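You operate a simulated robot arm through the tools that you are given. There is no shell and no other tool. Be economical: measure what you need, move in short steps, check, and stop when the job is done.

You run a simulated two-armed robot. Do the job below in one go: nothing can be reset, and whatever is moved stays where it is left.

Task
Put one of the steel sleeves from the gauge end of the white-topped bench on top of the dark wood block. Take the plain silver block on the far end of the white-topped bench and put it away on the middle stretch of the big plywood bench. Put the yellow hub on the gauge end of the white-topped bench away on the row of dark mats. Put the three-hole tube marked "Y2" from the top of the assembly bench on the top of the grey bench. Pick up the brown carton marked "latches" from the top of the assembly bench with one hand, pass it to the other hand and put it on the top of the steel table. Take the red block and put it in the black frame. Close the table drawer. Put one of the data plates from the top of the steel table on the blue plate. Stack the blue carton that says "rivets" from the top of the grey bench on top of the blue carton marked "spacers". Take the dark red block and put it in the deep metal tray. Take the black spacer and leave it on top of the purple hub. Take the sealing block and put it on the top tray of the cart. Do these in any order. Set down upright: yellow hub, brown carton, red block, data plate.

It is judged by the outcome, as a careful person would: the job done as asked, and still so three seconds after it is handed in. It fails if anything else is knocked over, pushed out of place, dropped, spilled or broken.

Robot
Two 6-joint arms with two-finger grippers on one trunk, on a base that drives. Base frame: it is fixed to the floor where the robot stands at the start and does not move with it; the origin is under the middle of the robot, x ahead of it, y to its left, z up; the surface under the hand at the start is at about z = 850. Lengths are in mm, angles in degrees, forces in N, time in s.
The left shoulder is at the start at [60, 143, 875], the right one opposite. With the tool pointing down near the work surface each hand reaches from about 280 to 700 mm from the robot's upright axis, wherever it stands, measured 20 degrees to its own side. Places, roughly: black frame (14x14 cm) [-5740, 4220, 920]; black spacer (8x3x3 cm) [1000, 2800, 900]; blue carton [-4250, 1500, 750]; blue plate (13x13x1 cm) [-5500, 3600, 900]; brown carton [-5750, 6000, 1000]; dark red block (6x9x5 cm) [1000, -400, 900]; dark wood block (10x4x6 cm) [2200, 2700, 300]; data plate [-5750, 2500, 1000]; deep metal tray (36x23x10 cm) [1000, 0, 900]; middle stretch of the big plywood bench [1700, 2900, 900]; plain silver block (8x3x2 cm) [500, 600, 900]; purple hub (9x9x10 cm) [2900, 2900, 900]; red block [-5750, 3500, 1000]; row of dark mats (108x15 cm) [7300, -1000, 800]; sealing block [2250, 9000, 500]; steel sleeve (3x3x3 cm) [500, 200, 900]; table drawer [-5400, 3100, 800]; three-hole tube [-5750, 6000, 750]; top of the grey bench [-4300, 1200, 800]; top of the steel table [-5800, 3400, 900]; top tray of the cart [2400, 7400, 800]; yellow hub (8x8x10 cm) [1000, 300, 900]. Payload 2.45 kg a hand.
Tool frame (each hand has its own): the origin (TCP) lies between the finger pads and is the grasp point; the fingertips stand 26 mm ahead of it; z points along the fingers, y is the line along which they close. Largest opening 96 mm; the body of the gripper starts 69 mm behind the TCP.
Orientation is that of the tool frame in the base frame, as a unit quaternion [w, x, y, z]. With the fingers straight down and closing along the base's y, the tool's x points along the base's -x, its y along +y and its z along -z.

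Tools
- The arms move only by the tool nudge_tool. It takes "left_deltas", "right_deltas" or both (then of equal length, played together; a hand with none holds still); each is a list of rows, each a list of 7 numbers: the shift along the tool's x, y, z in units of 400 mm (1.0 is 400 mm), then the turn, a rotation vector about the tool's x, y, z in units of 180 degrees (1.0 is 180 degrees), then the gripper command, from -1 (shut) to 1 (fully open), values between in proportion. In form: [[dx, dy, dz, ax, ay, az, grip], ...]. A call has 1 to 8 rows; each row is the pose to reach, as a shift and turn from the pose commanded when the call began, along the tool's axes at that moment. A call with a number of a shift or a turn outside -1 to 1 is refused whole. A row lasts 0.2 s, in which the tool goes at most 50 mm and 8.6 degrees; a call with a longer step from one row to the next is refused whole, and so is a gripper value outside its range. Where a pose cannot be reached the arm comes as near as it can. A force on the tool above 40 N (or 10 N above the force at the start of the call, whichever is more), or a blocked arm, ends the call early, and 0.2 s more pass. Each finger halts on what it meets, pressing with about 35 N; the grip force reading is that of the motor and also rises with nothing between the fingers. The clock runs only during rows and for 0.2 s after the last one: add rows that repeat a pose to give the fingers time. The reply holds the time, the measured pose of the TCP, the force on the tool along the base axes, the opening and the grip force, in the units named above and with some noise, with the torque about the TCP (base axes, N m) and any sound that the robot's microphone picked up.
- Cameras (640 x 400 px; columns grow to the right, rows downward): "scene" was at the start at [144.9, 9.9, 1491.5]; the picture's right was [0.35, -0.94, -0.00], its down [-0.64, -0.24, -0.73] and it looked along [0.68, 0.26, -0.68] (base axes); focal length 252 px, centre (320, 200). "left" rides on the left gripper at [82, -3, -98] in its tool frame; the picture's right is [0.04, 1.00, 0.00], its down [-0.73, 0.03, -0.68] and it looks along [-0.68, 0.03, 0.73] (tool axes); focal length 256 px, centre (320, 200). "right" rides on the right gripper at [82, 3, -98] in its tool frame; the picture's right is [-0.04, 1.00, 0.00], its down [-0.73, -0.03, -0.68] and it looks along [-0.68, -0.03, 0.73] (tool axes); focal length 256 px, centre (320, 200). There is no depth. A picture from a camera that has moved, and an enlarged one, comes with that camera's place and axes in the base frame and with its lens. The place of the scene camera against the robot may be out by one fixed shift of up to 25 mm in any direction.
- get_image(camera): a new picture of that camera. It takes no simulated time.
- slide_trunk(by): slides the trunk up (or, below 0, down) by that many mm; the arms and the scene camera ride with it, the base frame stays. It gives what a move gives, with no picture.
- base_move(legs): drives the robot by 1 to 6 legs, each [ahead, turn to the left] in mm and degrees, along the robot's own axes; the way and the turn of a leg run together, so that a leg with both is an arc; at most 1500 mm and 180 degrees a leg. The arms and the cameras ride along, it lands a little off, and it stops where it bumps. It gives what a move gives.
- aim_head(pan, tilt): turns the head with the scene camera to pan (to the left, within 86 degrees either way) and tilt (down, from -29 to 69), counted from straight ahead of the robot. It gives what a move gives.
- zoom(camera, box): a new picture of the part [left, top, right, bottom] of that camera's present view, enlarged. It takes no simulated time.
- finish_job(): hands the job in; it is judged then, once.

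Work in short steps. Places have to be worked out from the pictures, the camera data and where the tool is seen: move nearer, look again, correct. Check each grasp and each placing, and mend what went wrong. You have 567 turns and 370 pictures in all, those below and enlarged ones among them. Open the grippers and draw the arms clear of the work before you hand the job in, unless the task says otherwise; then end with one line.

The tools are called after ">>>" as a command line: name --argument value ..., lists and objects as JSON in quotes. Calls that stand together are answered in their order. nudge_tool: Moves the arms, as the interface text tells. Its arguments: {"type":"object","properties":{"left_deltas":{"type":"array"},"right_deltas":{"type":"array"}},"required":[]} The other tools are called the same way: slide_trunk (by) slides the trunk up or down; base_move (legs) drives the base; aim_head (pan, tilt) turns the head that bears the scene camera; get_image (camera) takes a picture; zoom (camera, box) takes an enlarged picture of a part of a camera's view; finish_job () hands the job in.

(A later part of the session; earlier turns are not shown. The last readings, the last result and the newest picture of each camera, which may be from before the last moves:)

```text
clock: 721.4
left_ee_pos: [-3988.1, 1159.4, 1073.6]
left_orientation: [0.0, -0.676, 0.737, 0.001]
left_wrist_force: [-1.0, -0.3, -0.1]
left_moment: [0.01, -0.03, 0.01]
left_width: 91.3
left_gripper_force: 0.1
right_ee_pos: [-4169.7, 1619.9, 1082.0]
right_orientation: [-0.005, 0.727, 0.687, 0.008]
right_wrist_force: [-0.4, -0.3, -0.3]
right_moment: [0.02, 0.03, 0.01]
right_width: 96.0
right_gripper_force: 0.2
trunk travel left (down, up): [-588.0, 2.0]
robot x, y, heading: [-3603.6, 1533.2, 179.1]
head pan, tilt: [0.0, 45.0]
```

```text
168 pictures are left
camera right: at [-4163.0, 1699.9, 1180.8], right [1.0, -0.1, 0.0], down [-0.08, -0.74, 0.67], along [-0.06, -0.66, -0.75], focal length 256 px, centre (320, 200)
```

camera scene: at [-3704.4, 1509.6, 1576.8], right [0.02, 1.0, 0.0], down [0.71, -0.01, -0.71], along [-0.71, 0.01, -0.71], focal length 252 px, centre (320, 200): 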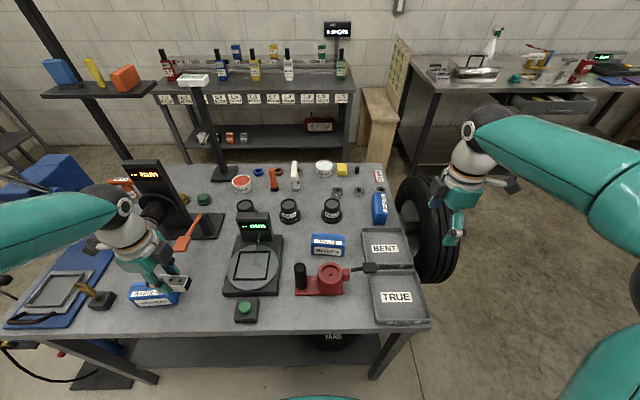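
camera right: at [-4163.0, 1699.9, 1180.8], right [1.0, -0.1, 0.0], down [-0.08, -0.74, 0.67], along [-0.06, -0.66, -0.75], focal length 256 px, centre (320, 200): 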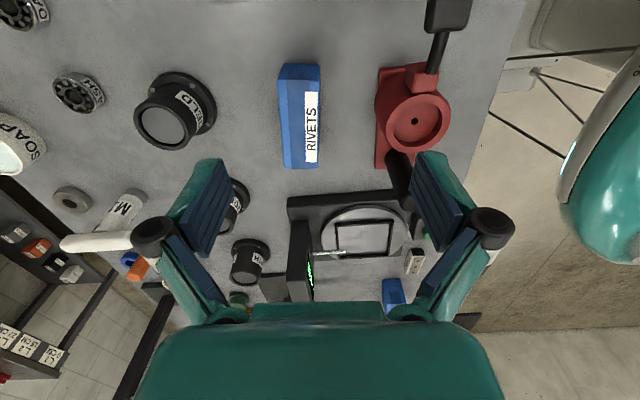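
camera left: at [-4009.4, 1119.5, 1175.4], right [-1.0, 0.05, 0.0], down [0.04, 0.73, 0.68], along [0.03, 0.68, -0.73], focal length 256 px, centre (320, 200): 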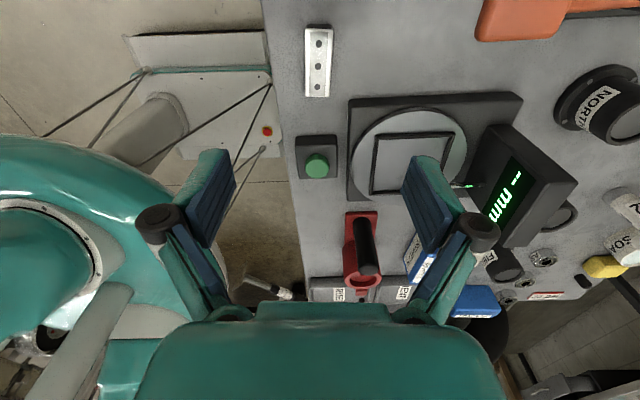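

RIVETS centre ≈[−4197,1561], top ≈894, axis 82°. Lean the hand 30°, then move to the pre-grasp.

>>> nudge_tool --right_deltas '[[0, 0, 0, 0, -0.042, 0.007, 0.6], [0, 0, 0, 0, -0.084, 0.014, 0.46], [0, 0, 0, 0, -0.126, 0.02, 0.46], [0, 0, 0, 0, -0.1667, 0.027, 0.46]]'

>>> nudge_tool --right_deltas '[[0.03, -0.016, 0.07, 0, 0, 0, 0.46], [0.065, -0.032, 0.14, 0, 0, 0, 0.46], [0.1, -0.05, 0.21, 0, 0, 0, 0.46], [0.13, -0.065, 0.275, 0, 0, 0, 0.46]]'

>>> get_image --camera "right"

```text
clock: 722.4
left_ee_pos: [-3986.2, 1160.1, 1074.7]
left_orientation: [-0.001, -0.675, 0.738, -0.001]
left_wrist_force: [0.5, -0.7, 0.1]
left_moment: [0.01, 0.0, 0.01]
left_width: 91.1
left_gripper_force: 0.0
right_ee_pos: [-4171.1, 1620.5, 1082.0]
right_orientation: [0.174, 0.733, 0.632, -0.182]
right_wrist_force: [0.5, 0.4, -0.3]
right_moment: [-0.01, 0.0, -0.06]
right_width: 70.2
right_gripper_force: 0.0
trunk travel left (down, up): [-588.0, 2.0]
robot x, y, heading: [-3605.4, 1527.2, 178.9]
head pan, tilt: [0.0, 45.0]
```

```text
clock: 723.4
left_ee_pos: [-3988.3, 1159.1, 1075.9]
left_orientation: [-0.001, -0.676, 0.737, 0.0]
left_wrist_force: [0.2, -0.5, -0.7]
left_moment: [-0.02, -0.02, 0.01]
left_width: 91.6
left_gripper_force: 0.1
right_ee_pos: [-4196.7, 1614.9, 959.5]
right_orientation: [0.174, 0.733, 0.633, -0.181]
right_wrist_force: [-0.5, 0.3, -0.6]
right_moment: [-0.04, -0.06, -0.01]
right_width: 70.1
right_gripper_force: 0.0
trunk travel left (down, up): [-588.0, 2.0]
robot x, y, heading: [-3606.3, 1526.2, 178.9]
head pan, tilt: [0.0, 45.0]
```

```text
167 pictures are left
camera right: at [-4178.0, 1731.5, 1004.7], right [0.98, -0.17, 0.04], down [-0.1, -0.3, 0.95], along [-0.15, -0.94, -0.31], focal length 256 px, centre (320, 200)
```

right: 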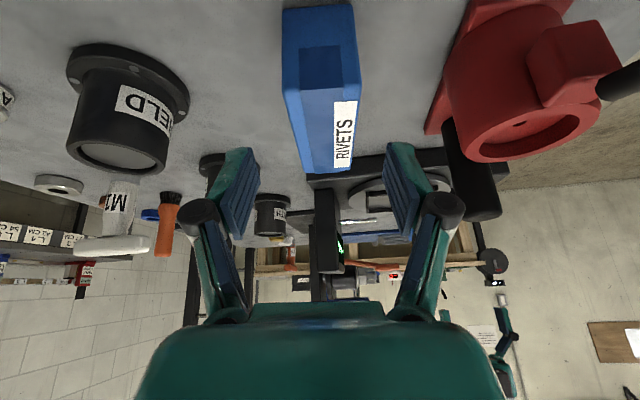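

>>> nudge_tool --right_deltas '[[0, 0.008, 0.09, 0, 0, 0, 0.46], [0, 0.008, 0.18, 0, 0, 0, 0.46], [0, 0.008, 0.248, 0, 0, 0, 0.46], [0, 0.008, 0.248, 0, 0, 0, -0.2], [0, 0.008, 0.248, 0, 0, 0, -1], [0, 0.008, 0.248, 0, 0, 0, -1]]'

>>> get_image --camera "right"

```text
clock: 724.8
left_ee_pos: [-3987.2, 1159.2, 1075.8]
left_orientation: [0.0, -0.675, 0.738, 0.0]
left_wrist_force: [0.1, 0.1, 0.2]
left_moment: [-0.02, -0.01, 0.05]
left_width: 91.3
left_gripper_force: 0.1
right_ee_pos: [-4197.8, 1566.9, 872.8]
right_orientation: [0.173, 0.733, 0.633, -0.181]
right_wrist_force: [-0.3, -1.1, -0.4]
right_moment: [0.0, 0.04, 0.05]
right_width: 44.7
right_gripper_force: 35.1
trunk travel left (down, up): [-588.0, 2.0]
robot x, y, heading: [-3610.3, 1527.9, 178.8]
head pan, tilt: [0.0, 45.0]
```

```text
166 pictures are left
camera right: at [-4178.5, 1685.2, 918.2], right [0.98, -0.17, 0.04], down [-0.1, -0.3, 0.95], along [-0.15, -0.94, -0.31], focal length 256 px, centre (320, 200)
```

right: 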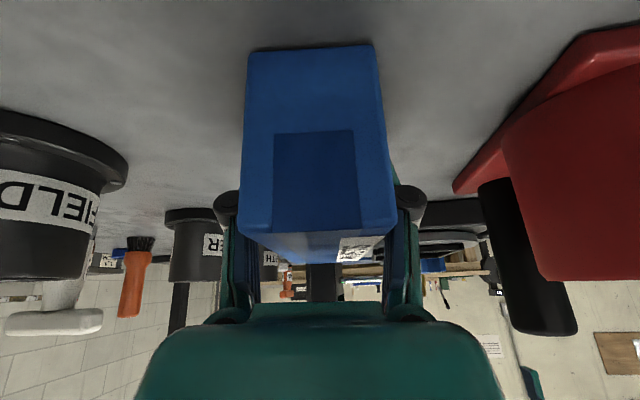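

Gripped (45 mm). Lift straight up.

>>> nudge_tool --right_deltas '[[-0.02, 0, -0.036, 0, 0, 0, -1], [-0.06, 0.002, -0.11, 0, 0, 0, -1], [-0.11, 0.005, -0.2, 0, 0, 0, -1], [-0.16, 0.007, -0.29, 0, 0, 0, -1], [-0.21, 0.009, -0.38, 0, 0, 0, -1]]'

>>> get_image --camera "right"

```text
clock: 726.0
left_ee_pos: [-3986.9, 1159.8, 1075.3]
left_orientation: [0.0, -0.676, 0.737, 0.001]
left_wrist_force: [0.0, 0.1, -0.6]
left_moment: [0.02, 0.0, 0.0]
left_width: 91.1
left_gripper_force: 0.0
right_ee_pos: [-4196.8, 1569.4, 1049.2]
right_orientation: [0.174, 0.733, 0.633, -0.18]
right_wrist_force: [0.6, -0.4, -2.0]
right_moment: [0.04, 0.0, -0.03]
right_width: 44.6
right_gripper_force: 34.5
trunk travel left (down, up): [-588.0, 2.0]
robot x, y, heading: [-3609.9, 1524.8, 179.0]
head pan, tilt: [0.0, 45.0]
```

```text
165 pictures are left
camera right: at [-4178.0, 1686.2, 1093.9], right [0.98, -0.17, 0.05], down [-0.1, -0.3, 0.95], along [-0.15, -0.94, -0.31], focal length 256 px, centre (320, 200)
```

right: 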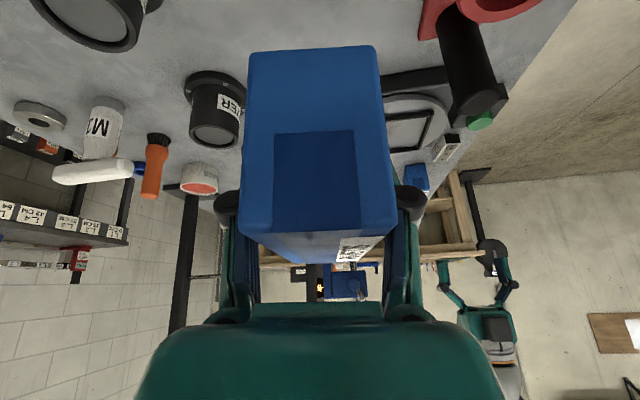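

Bring the hand a bit nearer and turn it about the vertical by −83°, so the carton's long side points along x and the lean points forward.

>>> nudge_tool --right_deltas '[[0, 0.1, 0, 0, 0, 0, -1], [0, 0.2, 0, 0, 0, 0, -1], [0, 0.28, 0, 0, 0, 0, -1]]'

>>> nudge_tool --right_deltas '[[0, 0, 0, 0.0218, -0.0011, 0.0394, -1], [0, 0, 0, 0.0436, -0.0022, 0.0788, -1], [0, 0, 0, 0.0654, -0.0033, 0.1182, -1], [0, 0, 0, 0.0872, -0.0044, 0.1576, -1], [0, 0, 0, 0.109, -0.0055, 0.197, -1], [0, 0, 0, 0.1308, -0.0066, 0.2364, -1]]'

>>> nudge_tool --right_deltas '[[0, 0, 0, 0.0218, -0.0011, 0.0394, -1], [0, 0, 0, 0.0436, -0.0022, 0.0788, -1], [0, 0, 0, 0.0654, -0.0033, 0.1182, -1], [0, 0, 0, 0.0872, -0.0044, 0.1576, -1], [0, 0, 0, 0.0922, -0.0045, 0.1671, -1]]'

>>> get_image --camera "right"

```text
clock: 726.8
left_ee_pos: [-3985.5, 1160.7, 1075.0]
left_orientation: [-0.001, -0.675, 0.738, 0.001]
left_wrist_force: [0.2, 0.1, -0.5]
left_moment: [0.02, 0.01, -0.04]
left_width: 91.2
left_gripper_force: 0.0
right_ee_pos: [-4085.9, 1553.1, 1052.8]
right_orientation: [0.173, 0.732, 0.634, -0.181]
right_wrist_force: [-0.1, 0.6, -1.9]
right_moment: [0.0, 0.03, -0.01]
right_width: 44.5
right_gripper_force: 35.1
trunk travel left (down, up): [-588.0, 2.0]
robot x, y, heading: [-3603.5, 1527.0, 178.9]
head pan, tilt: [0.0, 45.0]
```

```text
clock: 728.2
left_ee_pos: [-3986.3, 1159.7, 1075.1]
left_orientation: [0.001, -0.675, 0.738, 0.0]
left_wrist_force: [-0.3, 0.4, -0.5]
left_moment: [0.0, 0.01, 0.02]
left_width: 91.2
left_gripper_force: 0.1
right_ee_pos: [-4087.9, 1551.4, 1050.5]
right_orientation: [0.084, 0.928, 0.276, -0.236]
right_wrist_force: [-0.8, -0.1, -1.6]
right_moment: [-0.02, 0.0, -0.01]
right_width: 44.4
right_gripper_force: 34.8
trunk travel left (down, up): [-588.0, 2.0]
robot x, y, heading: [-3607.9, 1530.7, 179.0]
head pan, tilt: [0.0, 45.0]
```

```text
clock: 729.4
left_ee_pos: [-3987.5, 1160.2, 1074.8]
left_orientation: [0.001, -0.676, 0.737, 0.001]
left_wrist_force: [0.0, -0.1, -0.3]
left_moment: [0.0, 0.01, 0.01]
left_width: 91.5
left_gripper_force: 0.1
right_ee_pos: [-4085.8, 1552.2, 1050.7]
right_orientation: [0.01, 0.968, -0.012, -0.25]
right_wrist_force: [0.8, -0.3, -2.1]
right_moment: [0.0, 0.01, 0.02]
right_width: 44.5
right_gripper_force: 34.7
trunk travel left (down, up): [-588.0, 2.0]
robot x, y, heading: [-3609.3, 1530.6, 178.9]
head pan, tilt: [0.0, 45.0]
```

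```text
164 pictures are left
camera right: at [-3967.2, 1547.5, 1097.0], right [-0.05, -1.0, 0.04], down [-0.31, 0.06, 0.95], along [-0.95, 0.04, -0.32], focal length 256 px, centre (320, 200)
```

right: 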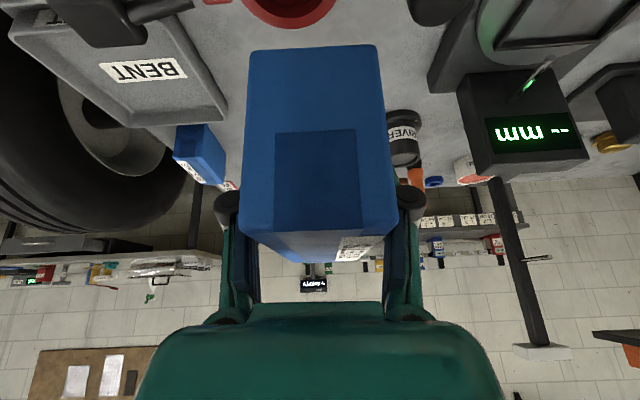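

>>> zoom --camera "right" --box '[130, 90, 258, 210]'

>>> zoom --camera "scene" --box '[330, 170, 430, 250]'

```text
3.33 times, centred on (194, 150) of right
camera zoom: at [-3967.2, 1547.5, 1097.0], right [-0.05, -1.0, 0.04], down [-0.31, 0.06, 0.95], along [-0.95, 0.04, -0.32], focal length 853 px, centre (740, 367)
```

zoom: 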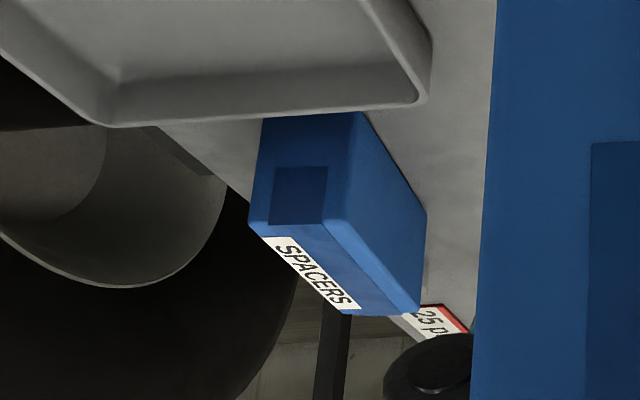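

```text
5.00 times, centred on (380, 210) of scene
camera zoom: at [-3742.8, 1511.4, 1576.8], right [0.02, 1.0, 0.0], down [0.71, -0.01, -0.71], along [-0.71, 0.01, -0.71], focal length 1260 px, centre (20, 150)
```

zoom: 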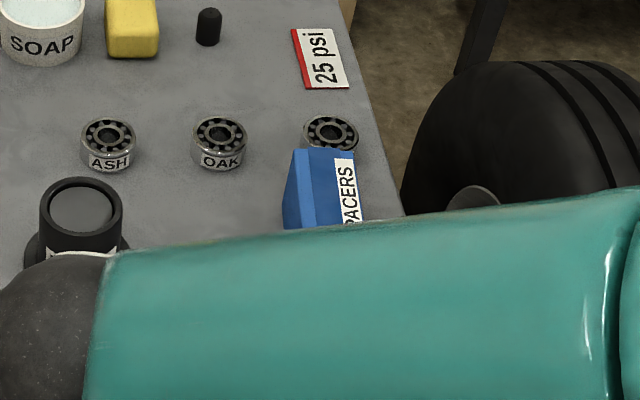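

SPACERS top: x −4323…−4431, y≈1775. The frontal approach needs every bit of reach, so I sidestep to y≈1630 and come right up to the bench.

>>> base_move --legs '[[-250, 0]]'

>>> base_move --legs '[[0, -28]]'

>>> base_move --legs '[[215, 0]]'

>>> base_move --legs '[[0, 28]]'

```text
clock: 731.3
left_ee_pos: [-3730.8, 1154.5, 1076.0]
left_orientation: [0.0, -0.676, 0.737, 0.0]
left_wrist_force: [0.6, 0.0, 0.5]
left_moment: [0.0, 0.0, 0.0]
left_width: 91.3
left_gripper_force: 0.1
right_ee_pos: [-3830.5, 1545.3, 1051.8]
right_orientation: [0.011, 0.968, -0.01, -0.25]
right_wrist_force: [-0.3, 0.1, -1.9]
right_moment: [0.01, 0.0, -0.01]
right_width: 44.6
right_gripper_force: 34.5
trunk travel left (down, up): [-588.0, 2.0]
robot x, y, heading: [-3351.0, 1520.5, 179.2]
head pan, tilt: [0.0, 45.0]
```

```text
clock: 733.2
left_ee_pos: [-3858.6, 1375.3, 1075.8]
left_orientation: [-0.001, -0.476, 0.879, -0.001]
left_wrist_force: [0.5, 0.2, -0.2]
left_moment: [0.01, 0.0, 0.0]
left_width: 91.0
left_gripper_force: 0.0
right_ee_pos: [-3761.9, 1768.6, 1050.4]
right_orientation: [-0.05, 0.936, -0.247, -0.245]
right_wrist_force: [0.4, 0.3, -2.2]
right_moment: [-0.02, -0.04, 0.0]
right_width: 44.5
right_gripper_force: 35.0
trunk travel left (down, up): [-588.0, 2.0]
robot x, y, heading: [-3361.5, 1506.6, 150.9]
head pan, tilt: [0.0, 45.0]
```

```text
clock: 734.9
left_ee_pos: [-4041.5, 1478.5, 1076.3]
left_orientation: [0.0, -0.475, 0.88, -0.001]
left_wrist_force: [0.8, 0.4, -0.9]
left_moment: [0.04, 0.0, 0.02]
left_width: 90.8
left_gripper_force: 0.0
right_ee_pos: [-3944.2, 1871.4, 1051.4]
right_orientation: [-0.05, 0.937, -0.246, -0.244]
right_wrist_force: [-0.2, 0.7, -1.9]
right_moment: [-0.01, -0.04, -0.04]
right_width: 44.3
right_gripper_force: 34.6
trunk travel left (down, up): [-588.0, 2.0]
robot x, y, heading: [-3541.0, 1610.3, 150.8]
head pan, tilt: [0.0, 45.0]
```

```text
clock: 736.9
left_ee_pos: [-3919.9, 1257.4, 1076.4]
left_orientation: [0.0, -0.676, 0.737, 0.001]
left_wrist_force: [-0.1, -1.5, -0.6]
left_moment: [0.03, -0.01, 0.03]
left_width: 91.2
left_gripper_force: 0.2
right_ee_pos: [-4020.8, 1649.9, 1052.8]
right_orientation: [0.01, 0.968, -0.011, -0.249]
right_wrist_force: [0.4, -0.5, -2.3]
right_moment: [-0.03, -0.01, -0.01]
right_width: 44.5
right_gripper_force: 34.3
trunk travel left (down, up): [-588.0, 2.0]
robot x, y, heading: [-3540.3, 1622.5, 178.9]
head pan, tilt: [0.0, 45.0]
```

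>>> base_move --legs '[[85, 0]]'

>>> nudge_tool --right_deltas '[[-0.07, -0.05, 0.045, 0, 0, 0, -1], [-0.14, -0.1, 0.1, 0, 0, 0, -1], [-0.21, -0.15, 0.16, 0, 0, 0, -1], [-0.28, -0.19, 0.22, 0, 0, 0, -1], [-0.35, -0.23, 0.28, 0, 0, 0, -1], [-0.42, -0.27, 0.34, 0, 0, 0, -1], [-0.486, -0.306, 0.4, 0, 0, 0, -1]]'

>>> get_image --camera "right"

```text
clock: 737.9
left_ee_pos: [-4006.9, 1260.0, 1076.6]
left_orientation: [0.001, -0.675, 0.738, -0.001]
left_wrist_force: [0.1, 0.3, 0.0]
left_moment: [-0.01, -0.04, 0.02]
left_width: 91.1
left_gripper_force: 0.1
right_ee_pos: [-4107.2, 1651.4, 1050.9]
right_orientation: [0.011, 0.968, -0.011, -0.249]
right_wrist_force: [-0.8, 0.0, -1.7]
right_moment: [-0.02, -0.03, -0.01]
right_width: 44.2
right_gripper_force: 34.7
trunk travel left (down, up): [-588.0, 2.0]
robot x, y, heading: [-3623.4, 1624.7, 178.8]
head pan, tilt: [0.0, 45.0]
```

```text
clock: 739.5
left_ee_pos: [-4007.8, 1260.0, 1076.7]
left_orientation: [0.0, -0.676, 0.737, -0.001]
left_wrist_force: [-0.6, 1.0, 0.6]
left_moment: [-0.01, -0.05, 0.01]
left_width: 91.1
left_gripper_force: 0.1
right_ee_pos: [-4352.1, 1776.4, 1002.5]
right_orientation: [0.01, 0.969, -0.011, -0.248]
right_wrist_force: [0.4, 0.2, -1.9]
right_moment: [-0.01, 0.0, -0.03]
right_width: 44.2
right_gripper_force: 35.1
trunk travel left (down, up): [-588.0, 2.0]
robot x, y, heading: [-3627.6, 1629.9, 178.5]
head pan, tilt: [0.0, 45.0]
```

```text
161 pictures are left
camera right: at [-4232.6, 1772.3, 1049.5], right [-0.05, -1.0, 0.04], down [-0.32, 0.06, 0.95], along [-0.95, 0.03, -0.32], focal length 256 px, centre (320, 200)
```

right: 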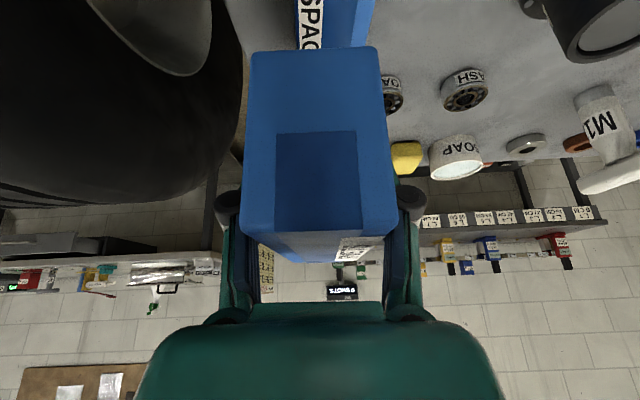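

SPACERS is seen directly below; its centreline is about y≈1762. I shift −13 mm in y, and lower to ~25 mm above it.

>>> nudge_tool --right_deltas '[[-0.011, 0.033, 0.006, 0, 0, 0, -1], [0.02, 0.033, 0.06, 0, 0, 0, -1], [0.038, 0.033, 0.098, 0, 0, 0, -1]]'

>>> get_image --camera "right"

>>> zoom --camera "scene" --box '[300, 120, 460, 220]'

```text
clock: 740.3
left_ee_pos: [-4005.8, 1258.9, 1076.5]
left_orientation: [0.0, -0.676, 0.737, 0.0]
left_wrist_force: [0.5, 0.6, 0.8]
left_moment: [0.01, 0.0, -0.01]
left_width: 91.3
left_gripper_force: 0.1
right_ee_pos: [-4355.9, 1762.4, 962.0]
right_orientation: [0.01, 0.968, -0.011, -0.249]
right_wrist_force: [0.1, -0.3, -1.6]
right_moment: [-0.01, -0.02, 0.02]
right_width: 44.3
right_gripper_force: 35.2
trunk travel left (down, up): [-588.0, 2.0]
robot x, y, heading: [-3625.0, 1628.7, 178.6]
head pan, tilt: [0.0, 45.0]
```

```text
160 pictures are left
camera right: at [-4237.0, 1758.8, 1007.9], right [-0.05, -1.0, 0.04], down [-0.31, 0.06, 0.95], along [-0.95, 0.03, -0.32], focal length 256 px, centre (320, 200)
```

right: 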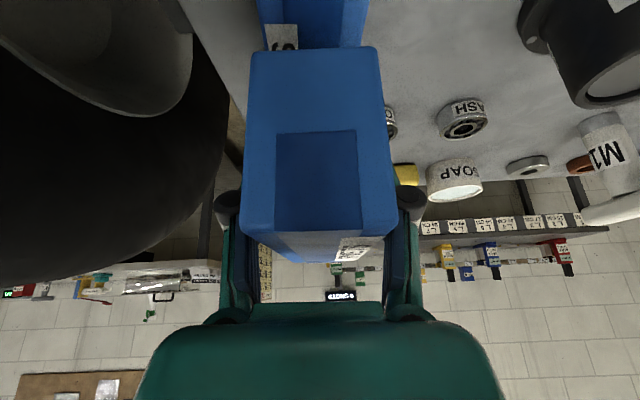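

```text
4.00 times, centred on (380, 170) of scene
camera zoom: at [-3762.6, 1611.6, 1576.7], right [0.02, 1.0, 0.0], down [0.71, -0.02, -0.71], along [-0.71, 0.02, -0.71], focal length 1008 px, centre (80, 320)
```

zoom: 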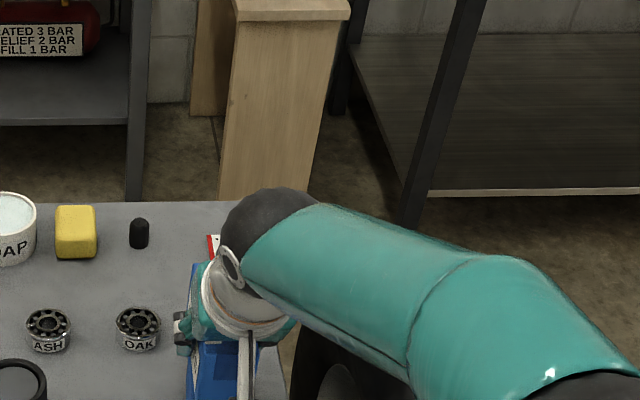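

Alignment is good (SPACERS near edge x=−4322, centre y≈1761). Lower the last 34 mm gently.

>>> nudge_tool --right_deltas '[[-0.002, 0.002, 0.04, 0, 0, 0, -1], [0.0145, 0.002, 0.075, 0, 0, 0, -1], [0.0205, 0.002, 0.086, 0, 0, 0, -1]]'

```text
clock: 741.1
left_ee_pos: [-4003.3, 1259.2, 1078.6]
left_orientation: [0.0, -0.676, 0.737, 0.001]
left_wrist_force: [-0.2, -0.4, 0.0]
left_moment: [0.0, 0.02, -0.01]
left_width: 91.3
left_gripper_force: 0.0
right_ee_pos: [-4366.9, 1761.6, 936.1]
right_orientation: [0.011, 0.966, -0.011, -0.257]
right_wrist_force: [-1.1, 1.2, 27.3]
right_moment: [0.55, -0.33, 0.01]
right_width: 44.8
right_gripper_force: 34.6
trunk travel left (down, up): [-588.0, 2.0]
robot x, y, heading: [-3627.6, 1631.2, 178.9]
head pan, tilt: [0.0, 45.0]
```

Contact (27 N). Ease off a little, open, and withdraw along the hand's axis.

>>> nudge_tool --right_deltas '[[-0.0025, 0, -0.0045, 0, 0, 0, -1], [-0.0025, 0, -0.0045, 0, 0, 0, -0.2], [-0.0025, 0, -0.0045, 0, 0, 0, 0.3], [-0.0025, 0, -0.0045, 0, 0, 0, 0.3], [-0.0025, 0, -0.06, 0, 0, 0, 0.3], [-0.0025, 0, -0.15, 0, 0, 0, 0.3], [-0.0025, 0, -0.26, 0, 0, 0, 0.3], [-0.0025, 0, -0.37, 0, 0, 0, 0.3]]'

>>> get_image --camera "right"

```text
clock: 742.9
left_ee_pos: [-4005.0, 1259.9, 1079.3]
left_orientation: [-0.001, -0.676, 0.737, 0.001]
left_wrist_force: [-0.1, -1.2, -0.4]
left_moment: [-0.03, 0.03, 0.03]
left_width: 91.0
left_gripper_force: 0.0
right_ee_pos: [-4291.0, 1762.3, 1060.9]
right_orientation: [0.01, 0.968, -0.012, -0.25]
right_wrist_force: [-0.3, -0.1, -1.4]
right_moment: [-0.04, 0.01, -0.02]
right_width: 62.4
right_gripper_force: 0.0
trunk travel left (down, up): [-588.0, 2.0]
robot x, y, heading: [-3628.0, 1628.8, 178.9]
head pan, tilt: [0.0, 45.0]
```

```text
158 pictures are left
camera right: at [-4172.3, 1758.1, 1107.1], right [-0.05, -1.0, 0.05], down [-0.31, 0.06, 0.95], along [-0.95, 0.03, -0.32], focal length 256 px, centre (320, 200)
```

right: 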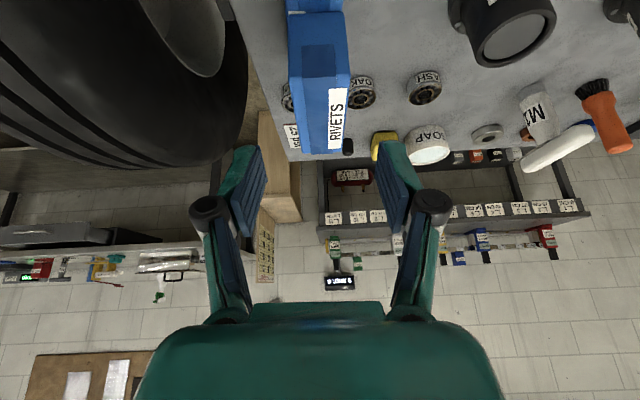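

RIVETS is stacked on SPACERS. Straighten the hand, back off, and return through the gap to the steel table.

>>> nudge_tool --right_deltas '[[0.02, 0, -0.03, 0, 0.045, 0, 0.8], [0.05, 0, -0.05, 0, 0.09, 0, 1], [0.1, 0, -0.06, 0, 0.13, 0, 1], [0.15, 0, -0.06, 0, 0.161, 0, 1]]'

>>> base_move --legs '[[-140, 0]]'

>>> base_move --legs '[[0, -60]]'

>>> base_move --legs '[[0, -29]]'

>>> base_move --legs '[[380, 0]]'

>>> base_move --legs '[[0, 60]]'

```text
clock: 743.9
left_ee_pos: [-4005.5, 1260.2, 1076.6]
left_orientation: [0.0, -0.675, 0.738, -0.001]
left_wrist_force: [-0.5, 0.5, 0.7]
left_moment: [-0.02, -0.03, 0.03]
left_width: 91.4
left_gripper_force: 0.0
right_ee_pos: [-4231.2, 1762.9, 1050.2]
right_orientation: [0.013, 1.0, -0.008, 0.001]
right_wrist_force: [0.3, 0.2, 0.5]
right_moment: [0.01, 0.02, -0.02]
right_width: 96.3
right_gripper_force: 0.0
trunk travel left (down, up): [-588.0, 2.0]
robot x, y, heading: [-3625.5, 1623.9, 178.7]
head pan, tilt: [0.0, 45.0]
```

```text
clock: 745.3
left_ee_pos: [-3866.1, 1257.5, 1078.8]
left_orientation: [0.0, -0.675, 0.738, 0.001]
left_wrist_force: [-0.1, -0.6, -0.5]
left_moment: [0.03, 0.06, -0.01]
left_width: 91.4
left_gripper_force: 0.0
right_ee_pos: [-4090.7, 1760.8, 1051.9]
right_orientation: [0.013, 1.0, -0.009, -0.001]
right_wrist_force: [0.1, -0.5, 0.3]
right_moment: [0.0, 0.04, -0.01]
right_width: 96.2
right_gripper_force: 0.1
trunk travel left (down, up): [-588.0, 2.0]
robot x, y, heading: [-3485.0, 1619.6, 178.6]
head pan, tilt: [0.0, 45.0]
```

```text
clock: 748.6
left_ee_pos: [-3998.8, 1758.2, 1078.4]
left_orientation: [-0.001, -0.23, 0.973, -0.001]
left_wrist_force: [-0.6, 0.6, 0.3]
left_moment: [-0.02, 0.06, 0.01]
left_width: 91.2
left_gripper_force: 0.1
right_ee_pos: [-3690.2, 2212.0, 1049.7]
right_orientation: [0.013, 0.869, -0.495, -0.007]
right_wrist_force: [0.6, 0.4, -1.0]
right_moment: [-0.05, 0.05, 0.03]
right_width: 96.1
right_gripper_force: 0.0
trunk travel left (down, up): [-588.0, 2.0]
robot x, y, heading: [-3526.0, 1605.8, 120.0]
head pan, tilt: [0.0, 45.0]
stopped in leg 1: the robot was blocked; the commanded pose is now the measured one
```

```text
clock: 750.6
left_ee_pos: [-3867.6, 1968.2, 1079.3]
left_orientation: [-0.001, 0.021, 1.0, 0.0]
left_wrist_force: [0.1, -1.1, -0.1]
left_moment: [-0.02, 0.03, 0.0]
left_width: 91.3
left_gripper_force: 0.0
right_ee_pos: [-3377.2, 2216.9, 1050.9]
right_orientation: [0.01, 0.718, -0.696, -0.008]
right_wrist_force: [0.3, 0.3, 1.1]
right_moment: [0.0, -0.02, 0.03]
right_width: 95.8
right_gripper_force: 0.0
trunk travel left (down, up): [-588.0, 2.0]
robot x, y, heading: [-3548.7, 1606.6, 91.1]
head pan, tilt: [0.0, 45.0]
```

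```text
clock: 752.8
left_ee_pos: [-3870.4, 2326.6, 1079.4]
left_orientation: [-0.001, 0.025, 1.0, 0.0]
left_wrist_force: [-0.2, -1.2, 0.5]
left_moment: [-0.01, 0.0, 0.01]
left_width: 91.2
left_gripper_force: 0.0
right_ee_pos: [-3376.5, 2564.8, 1053.4]
right_orientation: [0.016, 0.715, -0.699, 0.0]
right_wrist_force: [0.3, -4.4, -0.9]
right_moment: [0.72, 0.14, -0.05]
right_width: 96.2
right_gripper_force: 0.0
trunk travel left (down, up): [-588.0, 2.0]
robot x, y, heading: [-3554.5, 1959.3, 90.5]
head pan, tilt: [0.0, 45.0]
stopped in leg 1: the force on the tool passed its limit at 118 N (the readings are from after the stop); the commanded pose is now the measured one
```

```text
clock: 753.8
left_ee_pos: [-3883.9, 2309.3, 1082.5]
left_orientation: [-0.002, 0.007, 1.0, 0.002]
left_wrist_force: [0.4, 0.3, 0.4]
left_moment: [0.01, 0.0, 0.02]
left_width: 91.4
left_gripper_force: 0.1
right_ee_pos: [-3398.6, 2563.7, 1055.5]
right_orientation: [0.019, 0.727, -0.687, 0.003]
right_wrist_force: [-1.9, -27.1, 1.1]
right_moment: [4.24, -0.23, -0.05]
right_width: 95.9
right_gripper_force: 0.0
trunk travel left (down, up): [-588.0, 2.0]
robot x, y, heading: [-3553.2, 1960.0, 92.1]
head pan, tilt: [0.0, 45.0]
stopped in leg 1: the force on the tool passed its limit at 92 N (the readings are from after the stop); the commanded pose is now the measured one
```

My right hand touched something (probably the trailer frame). Back up slightly and look.

>>> base_move --legs '[[-70, 0]]'

>>> aim_head --pan -15 --tilt 30

>>> get_image --camera "scene"

>>> get_image --camera "right"

```text
clock: 754.8
left_ee_pos: [-3881.4, 2241.2, 1081.9]
left_orientation: [-0.001, 0.006, 1.0, 0.001]
left_wrist_force: [-0.1, -0.9, 1.4]
left_moment: [0.08, -0.01, -0.03]
left_width: 91.5
left_gripper_force: 0.0
right_ee_pos: [-3394.8, 2495.5, 1057.1]
right_orientation: [0.018, 0.726, -0.688, 0.0]
right_wrist_force: [0.1, -1.4, 0.0]
right_moment: [0.04, 0.0, -0.02]
right_width: 96.0
right_gripper_force: 0.0
trunk travel left (down, up): [-588.0, 2.0]
robot x, y, heading: [-3554.2, 1886.7, 92.0]
head pan, tilt: [0.0, 45.0]
```

```text
clock: 755.6
left_ee_pos: [-3881.4, 2244.6, 1081.4]
left_orientation: [-0.001, 0.006, 1.0, -0.002]
left_wrist_force: [0.8, 0.9, 0.0]
left_moment: [-0.03, 0.0, -0.03]
left_width: 91.1
left_gripper_force: 0.1
right_ee_pos: [-3395.0, 2499.4, 1054.8]
right_orientation: [0.019, 0.726, -0.687, 0.003]
right_wrist_force: [-0.1, 0.0, 0.1]
right_moment: [0.01, 0.0, 0.02]
right_width: 95.9
right_gripper_force: 0.1
trunk travel left (down, up): [-588.0, 2.0]
robot x, y, heading: [-3552.8, 1885.9, 92.2]
head pan, tilt: [-15.0, 30.0]
```

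```text
157 pictures are left
camera scene: at [-3527.8, 2019.7, 1599.2], right [0.98, -0.22, 0.0], down [-0.11, -0.49, -0.87], along [0.19, 0.84, -0.5], focal length 252 px, centre (320, 200)
```

scene: 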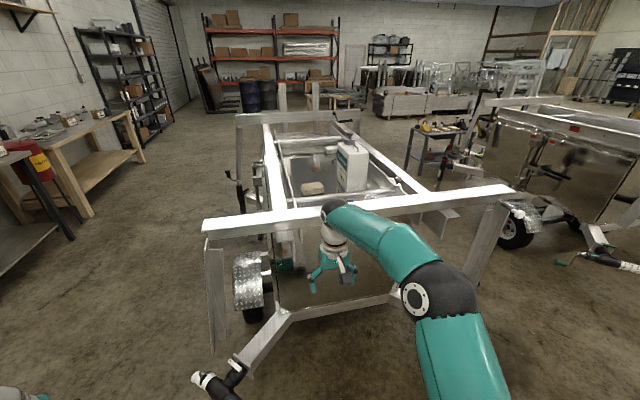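

```text
156 pictures are left
camera right: at [-3391.3, 2419.9, 1154.8], right [-1.0, -0.02, 0.02], down [0.0, 0.75, 0.66], along [-0.03, 0.66, -0.75], focal length 256 px, centre (320, 200)
```

right: 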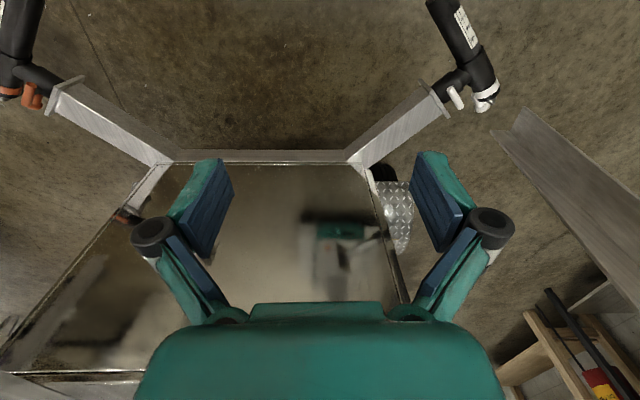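

The right hand met the trailer's high cross rail; nothing moved. I pull the right hand in, go forward a little, then turn toward the gap.

>>> nudge_tool --right_deltas '[[0.1, 0, 0, 0, 0, 0, 1], [0.2, 0, 0, 0, 0, 0, 1], [0.3, 0, 0, 0, 0, 0, 1], [0.4, 0, 0, 0, 0, 0, 1], [0.5, 0, 0, 0, 0, 0, 1]]'

>>> base_move --legs '[[130, 0]]'

>>> base_move --legs '[[0, 58]]'

>>> get_image --camera "scene"

```text
clock: 756.8
left_ee_pos: [-3881.6, 2241.6, 1081.0]
left_orientation: [0.0, 0.006, 1.0, -0.001]
left_wrist_force: [-0.2, 0.1, 0.5]
left_moment: [0.02, 0.01, 0.0]
left_width: 91.2
left_gripper_force: 0.1
right_ee_pos: [-3384.2, 2296.0, 1059.3]
right_orientation: [0.018, 0.726, -0.687, 0.001]
right_wrist_force: [-0.4, -0.3, 0.3]
right_moment: [0.04, 0.01, 0.03]
right_width: 96.0
right_gripper_force: 0.2
trunk travel left (down, up): [-588.0, 2.0]
robot x, y, heading: [-3553.1, 1892.3, 92.1]
head pan, tilt: [-15.0, 30.0]
```

```text
clock: 758.1
left_ee_pos: [-3886.6, 2377.2, 1079.0]
left_orientation: [-0.001, 0.006, 1.0, 0.0]
left_wrist_force: [0.0, 0.4, 0.7]
left_moment: [-0.06, 0.0, 0.01]
left_width: 91.0
left_gripper_force: 0.1
right_ee_pos: [-3390.5, 2432.0, 1057.5]
right_orientation: [0.019, 0.727, -0.687, 0.002]
right_wrist_force: [-0.5, -0.5, -0.4]
right_moment: [-0.08, 0.04, 0.01]
right_width: 96.0
right_gripper_force: 0.0
trunk travel left (down, up): [-588.0, 2.0]
robot x, y, heading: [-3556.3, 2020.7, 92.1]
head pan, tilt: [-15.0, 30.0]
```

```text
clock: 761.4
left_ee_pos: [-4032.3, 1928.3, 1080.6]
left_orientation: [0.0, -0.482, 0.876, -0.001]
left_wrist_force: [1.1, 0.4, 0.1]
left_moment: [0.02, -0.03, -0.02]
left_width: 91.4
left_gripper_force: 0.0
right_ee_pos: [-3819.6, 2378.4, 1059.3]
right_orientation: [0.015, 0.969, -0.246, 0.011]
right_wrist_force: [-0.7, 0.4, 0.4]
right_moment: [-0.03, 0.03, -0.03]
right_width: 96.1
right_gripper_force: 0.0
trunk travel left (down, up): [-588.0, 2.0]
robot x, y, heading: [-3541.5, 2054.7, 150.1]
head pan, tilt: [-15.0, 30.0]
```

```text
155 pictures are left
camera scene: at [-3652.7, 2127.9, 1599.3], right [0.7, 0.71, 0.0], down [0.36, -0.35, -0.87], along [-0.61, 0.61, -0.5], focal length 252 px, centre (320, 200)
```

scene: 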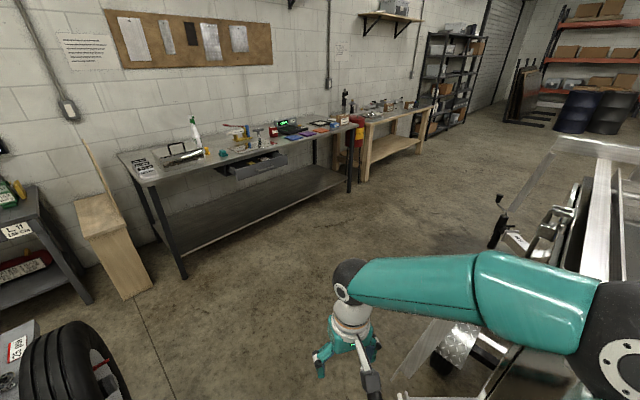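

>>> nudge_tool --left_deltas '[[0, 0, -0.08, 0, 0, 0, 1], [0, 0, -0.16, 0, 0, 0, 1]]'

>>> base_move --legs '[[1350, 0]]'

>>> aim_head --pan 10 --tilt 35

>>> get_image --camera "scene"

```text
clock: 762.0
left_ee_pos: [-4033.4, 1927.7, 1145.2]
left_orientation: [0.001, -0.481, 0.877, 0.0]
left_wrist_force: [-0.4, -0.1, -0.9]
left_moment: [0.05, -0.02, -0.02]
left_width: 96.0
left_gripper_force: 0.1
right_ee_pos: [-3819.2, 2378.2, 1060.7]
right_orientation: [0.014, 0.969, -0.245, 0.012]
right_wrist_force: [-0.6, -1.0, 0.1]
right_moment: [0.03, -0.06, -0.02]
right_width: 95.6
right_gripper_force: 0.0
trunk travel left (down, up): [-588.0, 2.0]
robot x, y, heading: [-3540.6, 2055.2, 150.5]
head pan, tilt: [-15.0, 30.0]
```

```text
clock: 768.8
left_ee_pos: [-5187.3, 2579.8, 1144.8]
left_orientation: [-0.001, -0.485, 0.875, -0.001]
left_wrist_force: [-0.1, 0.0, 0.1]
left_moment: [0.02, -0.01, 0.02]
left_width: 96.0
left_gripper_force: 0.2
right_ee_pos: [-4977.0, 3031.6, 1060.4]
right_orientation: [0.015, 0.97, -0.243, 0.01]
right_wrist_force: [-0.5, 0.1, -0.4]
right_moment: [-0.01, 0.02, -0.01]
right_width: 95.9
right_gripper_force: 0.2
trunk travel left (down, up): [-588.0, 2.0]
robot x, y, heading: [-4693.7, 2707.4, 150.4]
head pan, tilt: [-15.0, 30.0]
```

```text
clock: 769.6
left_ee_pos: [-5186.0, 2579.6, 1146.8]
left_orientation: [-0.001, -0.485, 0.875, -0.001]
left_wrist_force: [-0.5, 0.2, -0.4]
left_moment: [0.0, 0.0, -0.01]
left_width: 95.9
left_gripper_force: 0.1
right_ee_pos: [-4975.4, 3031.4, 1060.9]
right_orientation: [0.015, 0.97, -0.242, 0.01]
right_wrist_force: [-0.6, 0.2, -0.2]
right_moment: [-0.01, -0.01, 0.0]
right_width: 96.0
right_gripper_force: 0.1
trunk travel left (down, up): [-588.0, 2.0]
robot x, y, heading: [-4698.6, 2708.4, 150.7]
head pan, tilt: [10.0, 35.0]
```

```text
154 pictures are left
camera scene: at [-4826.3, 2747.5, 1591.6], right [0.33, 0.94, 0.0], down [0.54, -0.19, -0.82], along [-0.77, 0.27, -0.57], focal length 252 px, centre (320, 200)
```

scene: 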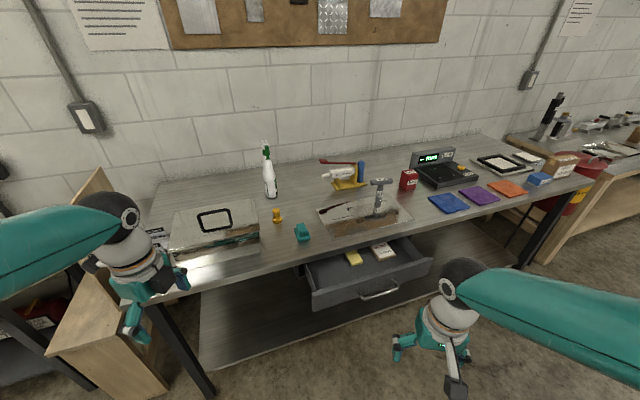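

The open drawer's front is at ≈[−5280,3115,~800]. I position myself to push it with the right hand.

>>> base_move --legs '[[0, -30]]'

>>> base_move --legs '[[280, 0]]'

>>> base_move --legs '[[0, 60]]'

>>> aim_head --pan -10 --tilt 45

>>> get_image --camera "scene"

>>> get_image --camera "right"

```text
clock: 771.7
left_ee_pos: [-5188.1, 2839.5, 1145.4]
left_orientation: [-0.001, -0.246, 0.969, 0.0]
left_wrist_force: [0.5, -0.5, 0.5]
left_moment: [0.01, -0.02, 0.03]
left_width: 96.0
left_gripper_force: 0.0
right_ee_pos: [-4780.7, 3128.0, 1061.2]
right_orientation: [0.017, 0.876, -0.482, 0.007]
right_wrist_force: [-0.7, -0.1, -0.8]
right_moment: [0.02, 0.0, 0.01]
right_width: 96.0
right_gripper_force: 0.1
trunk travel left (down, up): [-588.0, 2.0]
robot x, y, heading: [-4713.2, 2700.2, 121.1]
head pan, tilt: [10.0, 35.0]
```

```text
clock: 773.6
left_ee_pos: [-5329.3, 3081.2, 1146.9]
left_orientation: [-0.001, -0.244, 0.97, -0.001]
left_wrist_force: [0.2, 0.6, -1.3]
left_moment: [-0.06, -0.02, 0.03]
left_width: 96.0
left_gripper_force: 0.2
right_ee_pos: [-4922.3, 3367.2, 1060.1]
right_orientation: [0.018, 0.876, -0.483, 0.008]
right_wrist_force: [0.5, 0.0, -0.3]
right_moment: [-0.05, 0.01, -0.01]
right_width: 95.9
right_gripper_force: 0.1
trunk travel left (down, up): [-588.0, 2.0]
robot x, y, heading: [-4859.1, 2935.8, 120.8]
head pan, tilt: [10.0, 35.0]
```

```text
clock: 777.2
left_ee_pos: [-5213.3, 2593.3, 1147.6]
left_orientation: [0.001, -0.7, 0.714, 0.001]
left_wrist_force: [-0.9, -0.4, 0.0]
left_moment: [0.07, -0.02, -0.02]
left_width: 96.1
left_gripper_force: 0.1
right_ee_pos: [-5263.7, 3089.0, 1063.0]
right_orientation: [0.01, 1.0, 0.024, 0.015]
right_wrist_force: [-0.4, -0.9, -0.3]
right_moment: [0.07, -0.03, 0.0]
right_width: 96.4
right_gripper_force: 0.2
trunk travel left (down, up): [-588.0, 2.0]
robot x, y, heading: [-4860.1, 2979.3, -179.3]
head pan, tilt: [10.0, 35.0]
stopped in leg 1: the robot was blocked; the commanded pose is now the measured one
```

```text
clock: 778.1
left_ee_pos: [-5213.9, 2596.6, 1148.3]
left_orientation: [0.0, -0.699, 0.715, 0.0]
left_wrist_force: [-1.2, -0.1, 0.1]
left_moment: [0.03, 0.02, 0.01]
left_width: 95.9
left_gripper_force: 0.1
right_ee_pos: [-5264.6, 3091.7, 1063.1]
right_orientation: [0.012, 1.0, 0.025, 0.014]
right_wrist_force: [-0.4, -0.3, -0.3]
right_moment: [0.01, 0.0, 0.0]
right_width: 96.0
right_gripper_force: 0.1
trunk travel left (down, up): [-588.0, 2.0]
robot x, y, heading: [-4857.1, 2977.6, -179.7]
head pan, tilt: [-10.0, 45.0]
```

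```text
153 pictures are left
camera scene: at [-4993.2, 2970.5, 1576.8], right [0.16, 0.99, 0.0], down [0.7, -0.11, -0.71], along [-0.7, 0.11, -0.71], focal length 252 px, centre (320, 200)
```

scene: 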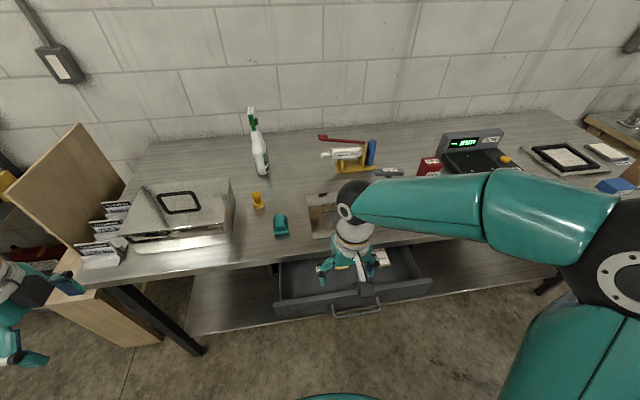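

```text
152 pictures are left
camera right: at [-5185.1, 3094.5, 1162.3], right [0.01, -1.0, 0.02], down [-0.75, 0.01, 0.66], along [-0.66, -0.02, -0.75], focal length 256 px, centre (320, 200)
```

right: 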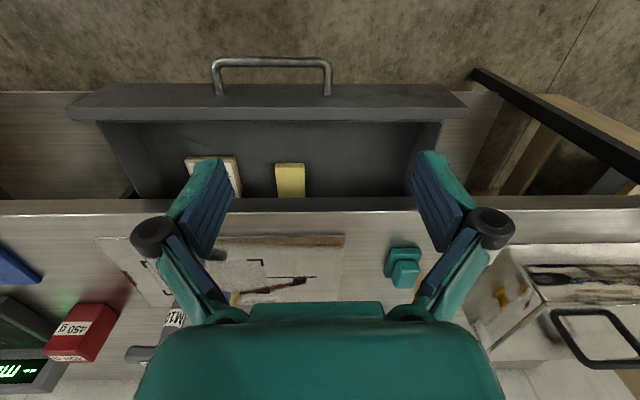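

The drawer's centre is y≈3152; its handle is at x≈−5265, z≈830. I lower the trunk, pitch the right hand forward, and place it in front of the handle.

>>> slide_trunk --by -88

>>> nudge_tool --right_deltas '[[0.03, -0.03, 0, 0, -0.04, 0, 0.6], [0.06, -0.06, 0, 0, -0.08, 0, 0.25], [0.09, -0.09, 0, 0, -0.12, 0, 0.25], [0.12, -0.12, 0, 0, -0.16, 0, 0.25], [0.15, -0.15, 0, 0, -0.194, 0, 0.25]]'

>>> get_image --camera "right"

```text
clock: 779.3
left_ee_pos: [-5212.6, 2596.2, 1059.8]
left_orientation: [0.0, -0.7, 0.714, 0.0]
left_wrist_force: [0.4, -0.3, 0.0]
left_moment: [0.0, -0.02, 0.0]
left_width: 96.0
left_gripper_force: 0.0
right_ee_pos: [-5264.3, 3091.6, 974.7]
right_orientation: [0.012, 1.0, 0.024, 0.014]
right_wrist_force: [-0.3, 0.8, 0.5]
right_moment: [0.01, 0.01, -0.02]
right_width: 95.9
right_gripper_force: 0.1
trunk travel left (down, up): [-500.0, 90.0]
robot x, y, heading: [-4858.3, 2983.0, -179.3]
head pan, tilt: [-10.0, 45.0]
```

```text
clock: 780.5
left_ee_pos: [-5212.7, 2596.5, 1060.0]
left_orientation: [0.0, -0.7, 0.714, 0.0]
left_wrist_force: [0.3, -0.5, 0.2]
left_moment: [0.01, 0.03, -0.01]
left_width: 95.9
left_gripper_force: 0.0
right_ee_pos: [-5235.7, 3153.0, 997.9]
right_orientation: [0.019, 0.958, 0.02, -0.286]
right_wrist_force: [0.3, -1.4, 0.4]
right_moment: [0.03, 0.01, -0.01]
right_width: 60.2
right_gripper_force: 0.0
right hand out of reach, approached as far as the arm can: row 4, 5
trunk travel left (down, up): [-500.0, 90.0]
robot x, y, heading: [-4861.5, 2978.2, -179.5]
head pan, tilt: [-10.0, 45.0]
```

```text
151 pictures are left
camera right: at [-5112.2, 3157.7, 1034.8], right [0.01, -1.0, 0.05], down [-0.24, 0.04, 0.97], along [-0.97, -0.03, -0.24], focal length 256 px, centre (320, 200)
```

right: 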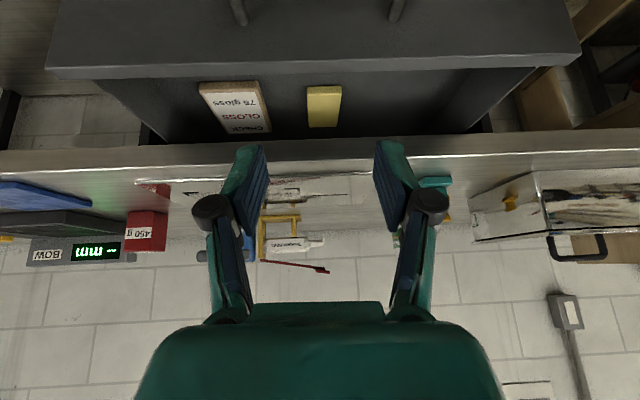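

>>> base_move --legs '[[-115, 0]]'

>>> nudge_tool --right_deltas '[[0, 0, 0.1, 0, 0, 0, 0.25], [0, 0, 0.2, 0, 0, 0, 0.25], [0.003, 0, 0.3, 0, 0, 0, 0.25], [0.003, 0, 0.4, 0, 0, 0, 0.25], [0.003, 0, 0.44, 0, 0, 0, 0.25]]'

>>> get_image --camera "right"

>>> get_image --camera "scene"

```text
clock: 781.7
left_ee_pos: [-5096.5, 2598.6, 1060.8]
left_orientation: [-0.001, -0.7, 0.714, 0.001]
left_wrist_force: [0.6, 0.6, 0.9]
left_moment: [0.0, 0.06, -0.01]
left_width: 95.7
left_gripper_force: 0.0
right_ee_pos: [-5117.4, 3156.2, 998.3]
right_orientation: [0.019, 0.958, 0.019, -0.286]
right_wrist_force: [0.3, -0.1, 0.5]
right_moment: [-0.02, 0.09, 0.0]
right_width: 59.9
right_gripper_force: 0.1
trunk travel left (down, up): [-500.0, 90.0]
robot x, y, heading: [-4745.4, 2982.0, -179.3]
head pan, tilt: [-10.0, 45.0]
```

```text
clock: 782.9
left_ee_pos: [-5098.5, 2598.2, 1061.4]
left_orientation: [0.0, -0.7, 0.714, -0.001]
left_wrist_force: [-0.3, 0.0, -0.4]
left_moment: [0.02, 0.01, -0.03]
left_width: 96.0
left_gripper_force: 0.1
right_ee_pos: [-5214.2, 3146.9, 850.9]
right_orientation: [0.018, 0.958, 0.019, -0.285]
right_wrist_force: [-0.4, 0.3, 0.0]
right_moment: [0.02, -0.02, -0.01]
right_width: 59.9
right_gripper_force: 0.2
trunk travel left (down, up): [-500.0, 90.0]
robot x, y, heading: [-4741.9, 2980.5, -179.2]
head pan, tilt: [-10.0, 45.0]
```

```text
150 pictures are left
camera right: at [-5092.5, 3150.6, 887.9], right [0.01, -1.0, 0.05], down [-0.25, 0.04, 0.97], along [-0.97, -0.03, -0.24], focal length 256 px, centre (320, 200)
```

right: 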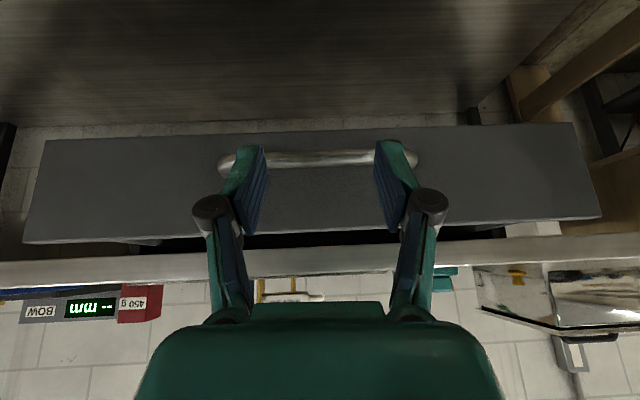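

```text
149 pictures are left
camera scene: at [-4878.4, 2972.7, 1488.8], right [0.16, 0.99, 0.0], down [0.7, -0.11, -0.71], along [-0.7, 0.11, -0.71], focal length 252 px, centre (320, 200)
```

scene: 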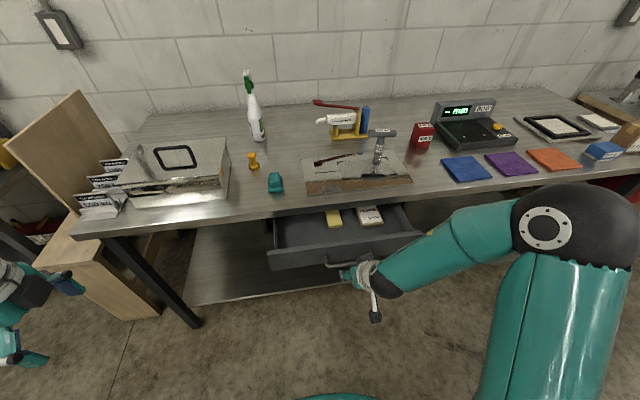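

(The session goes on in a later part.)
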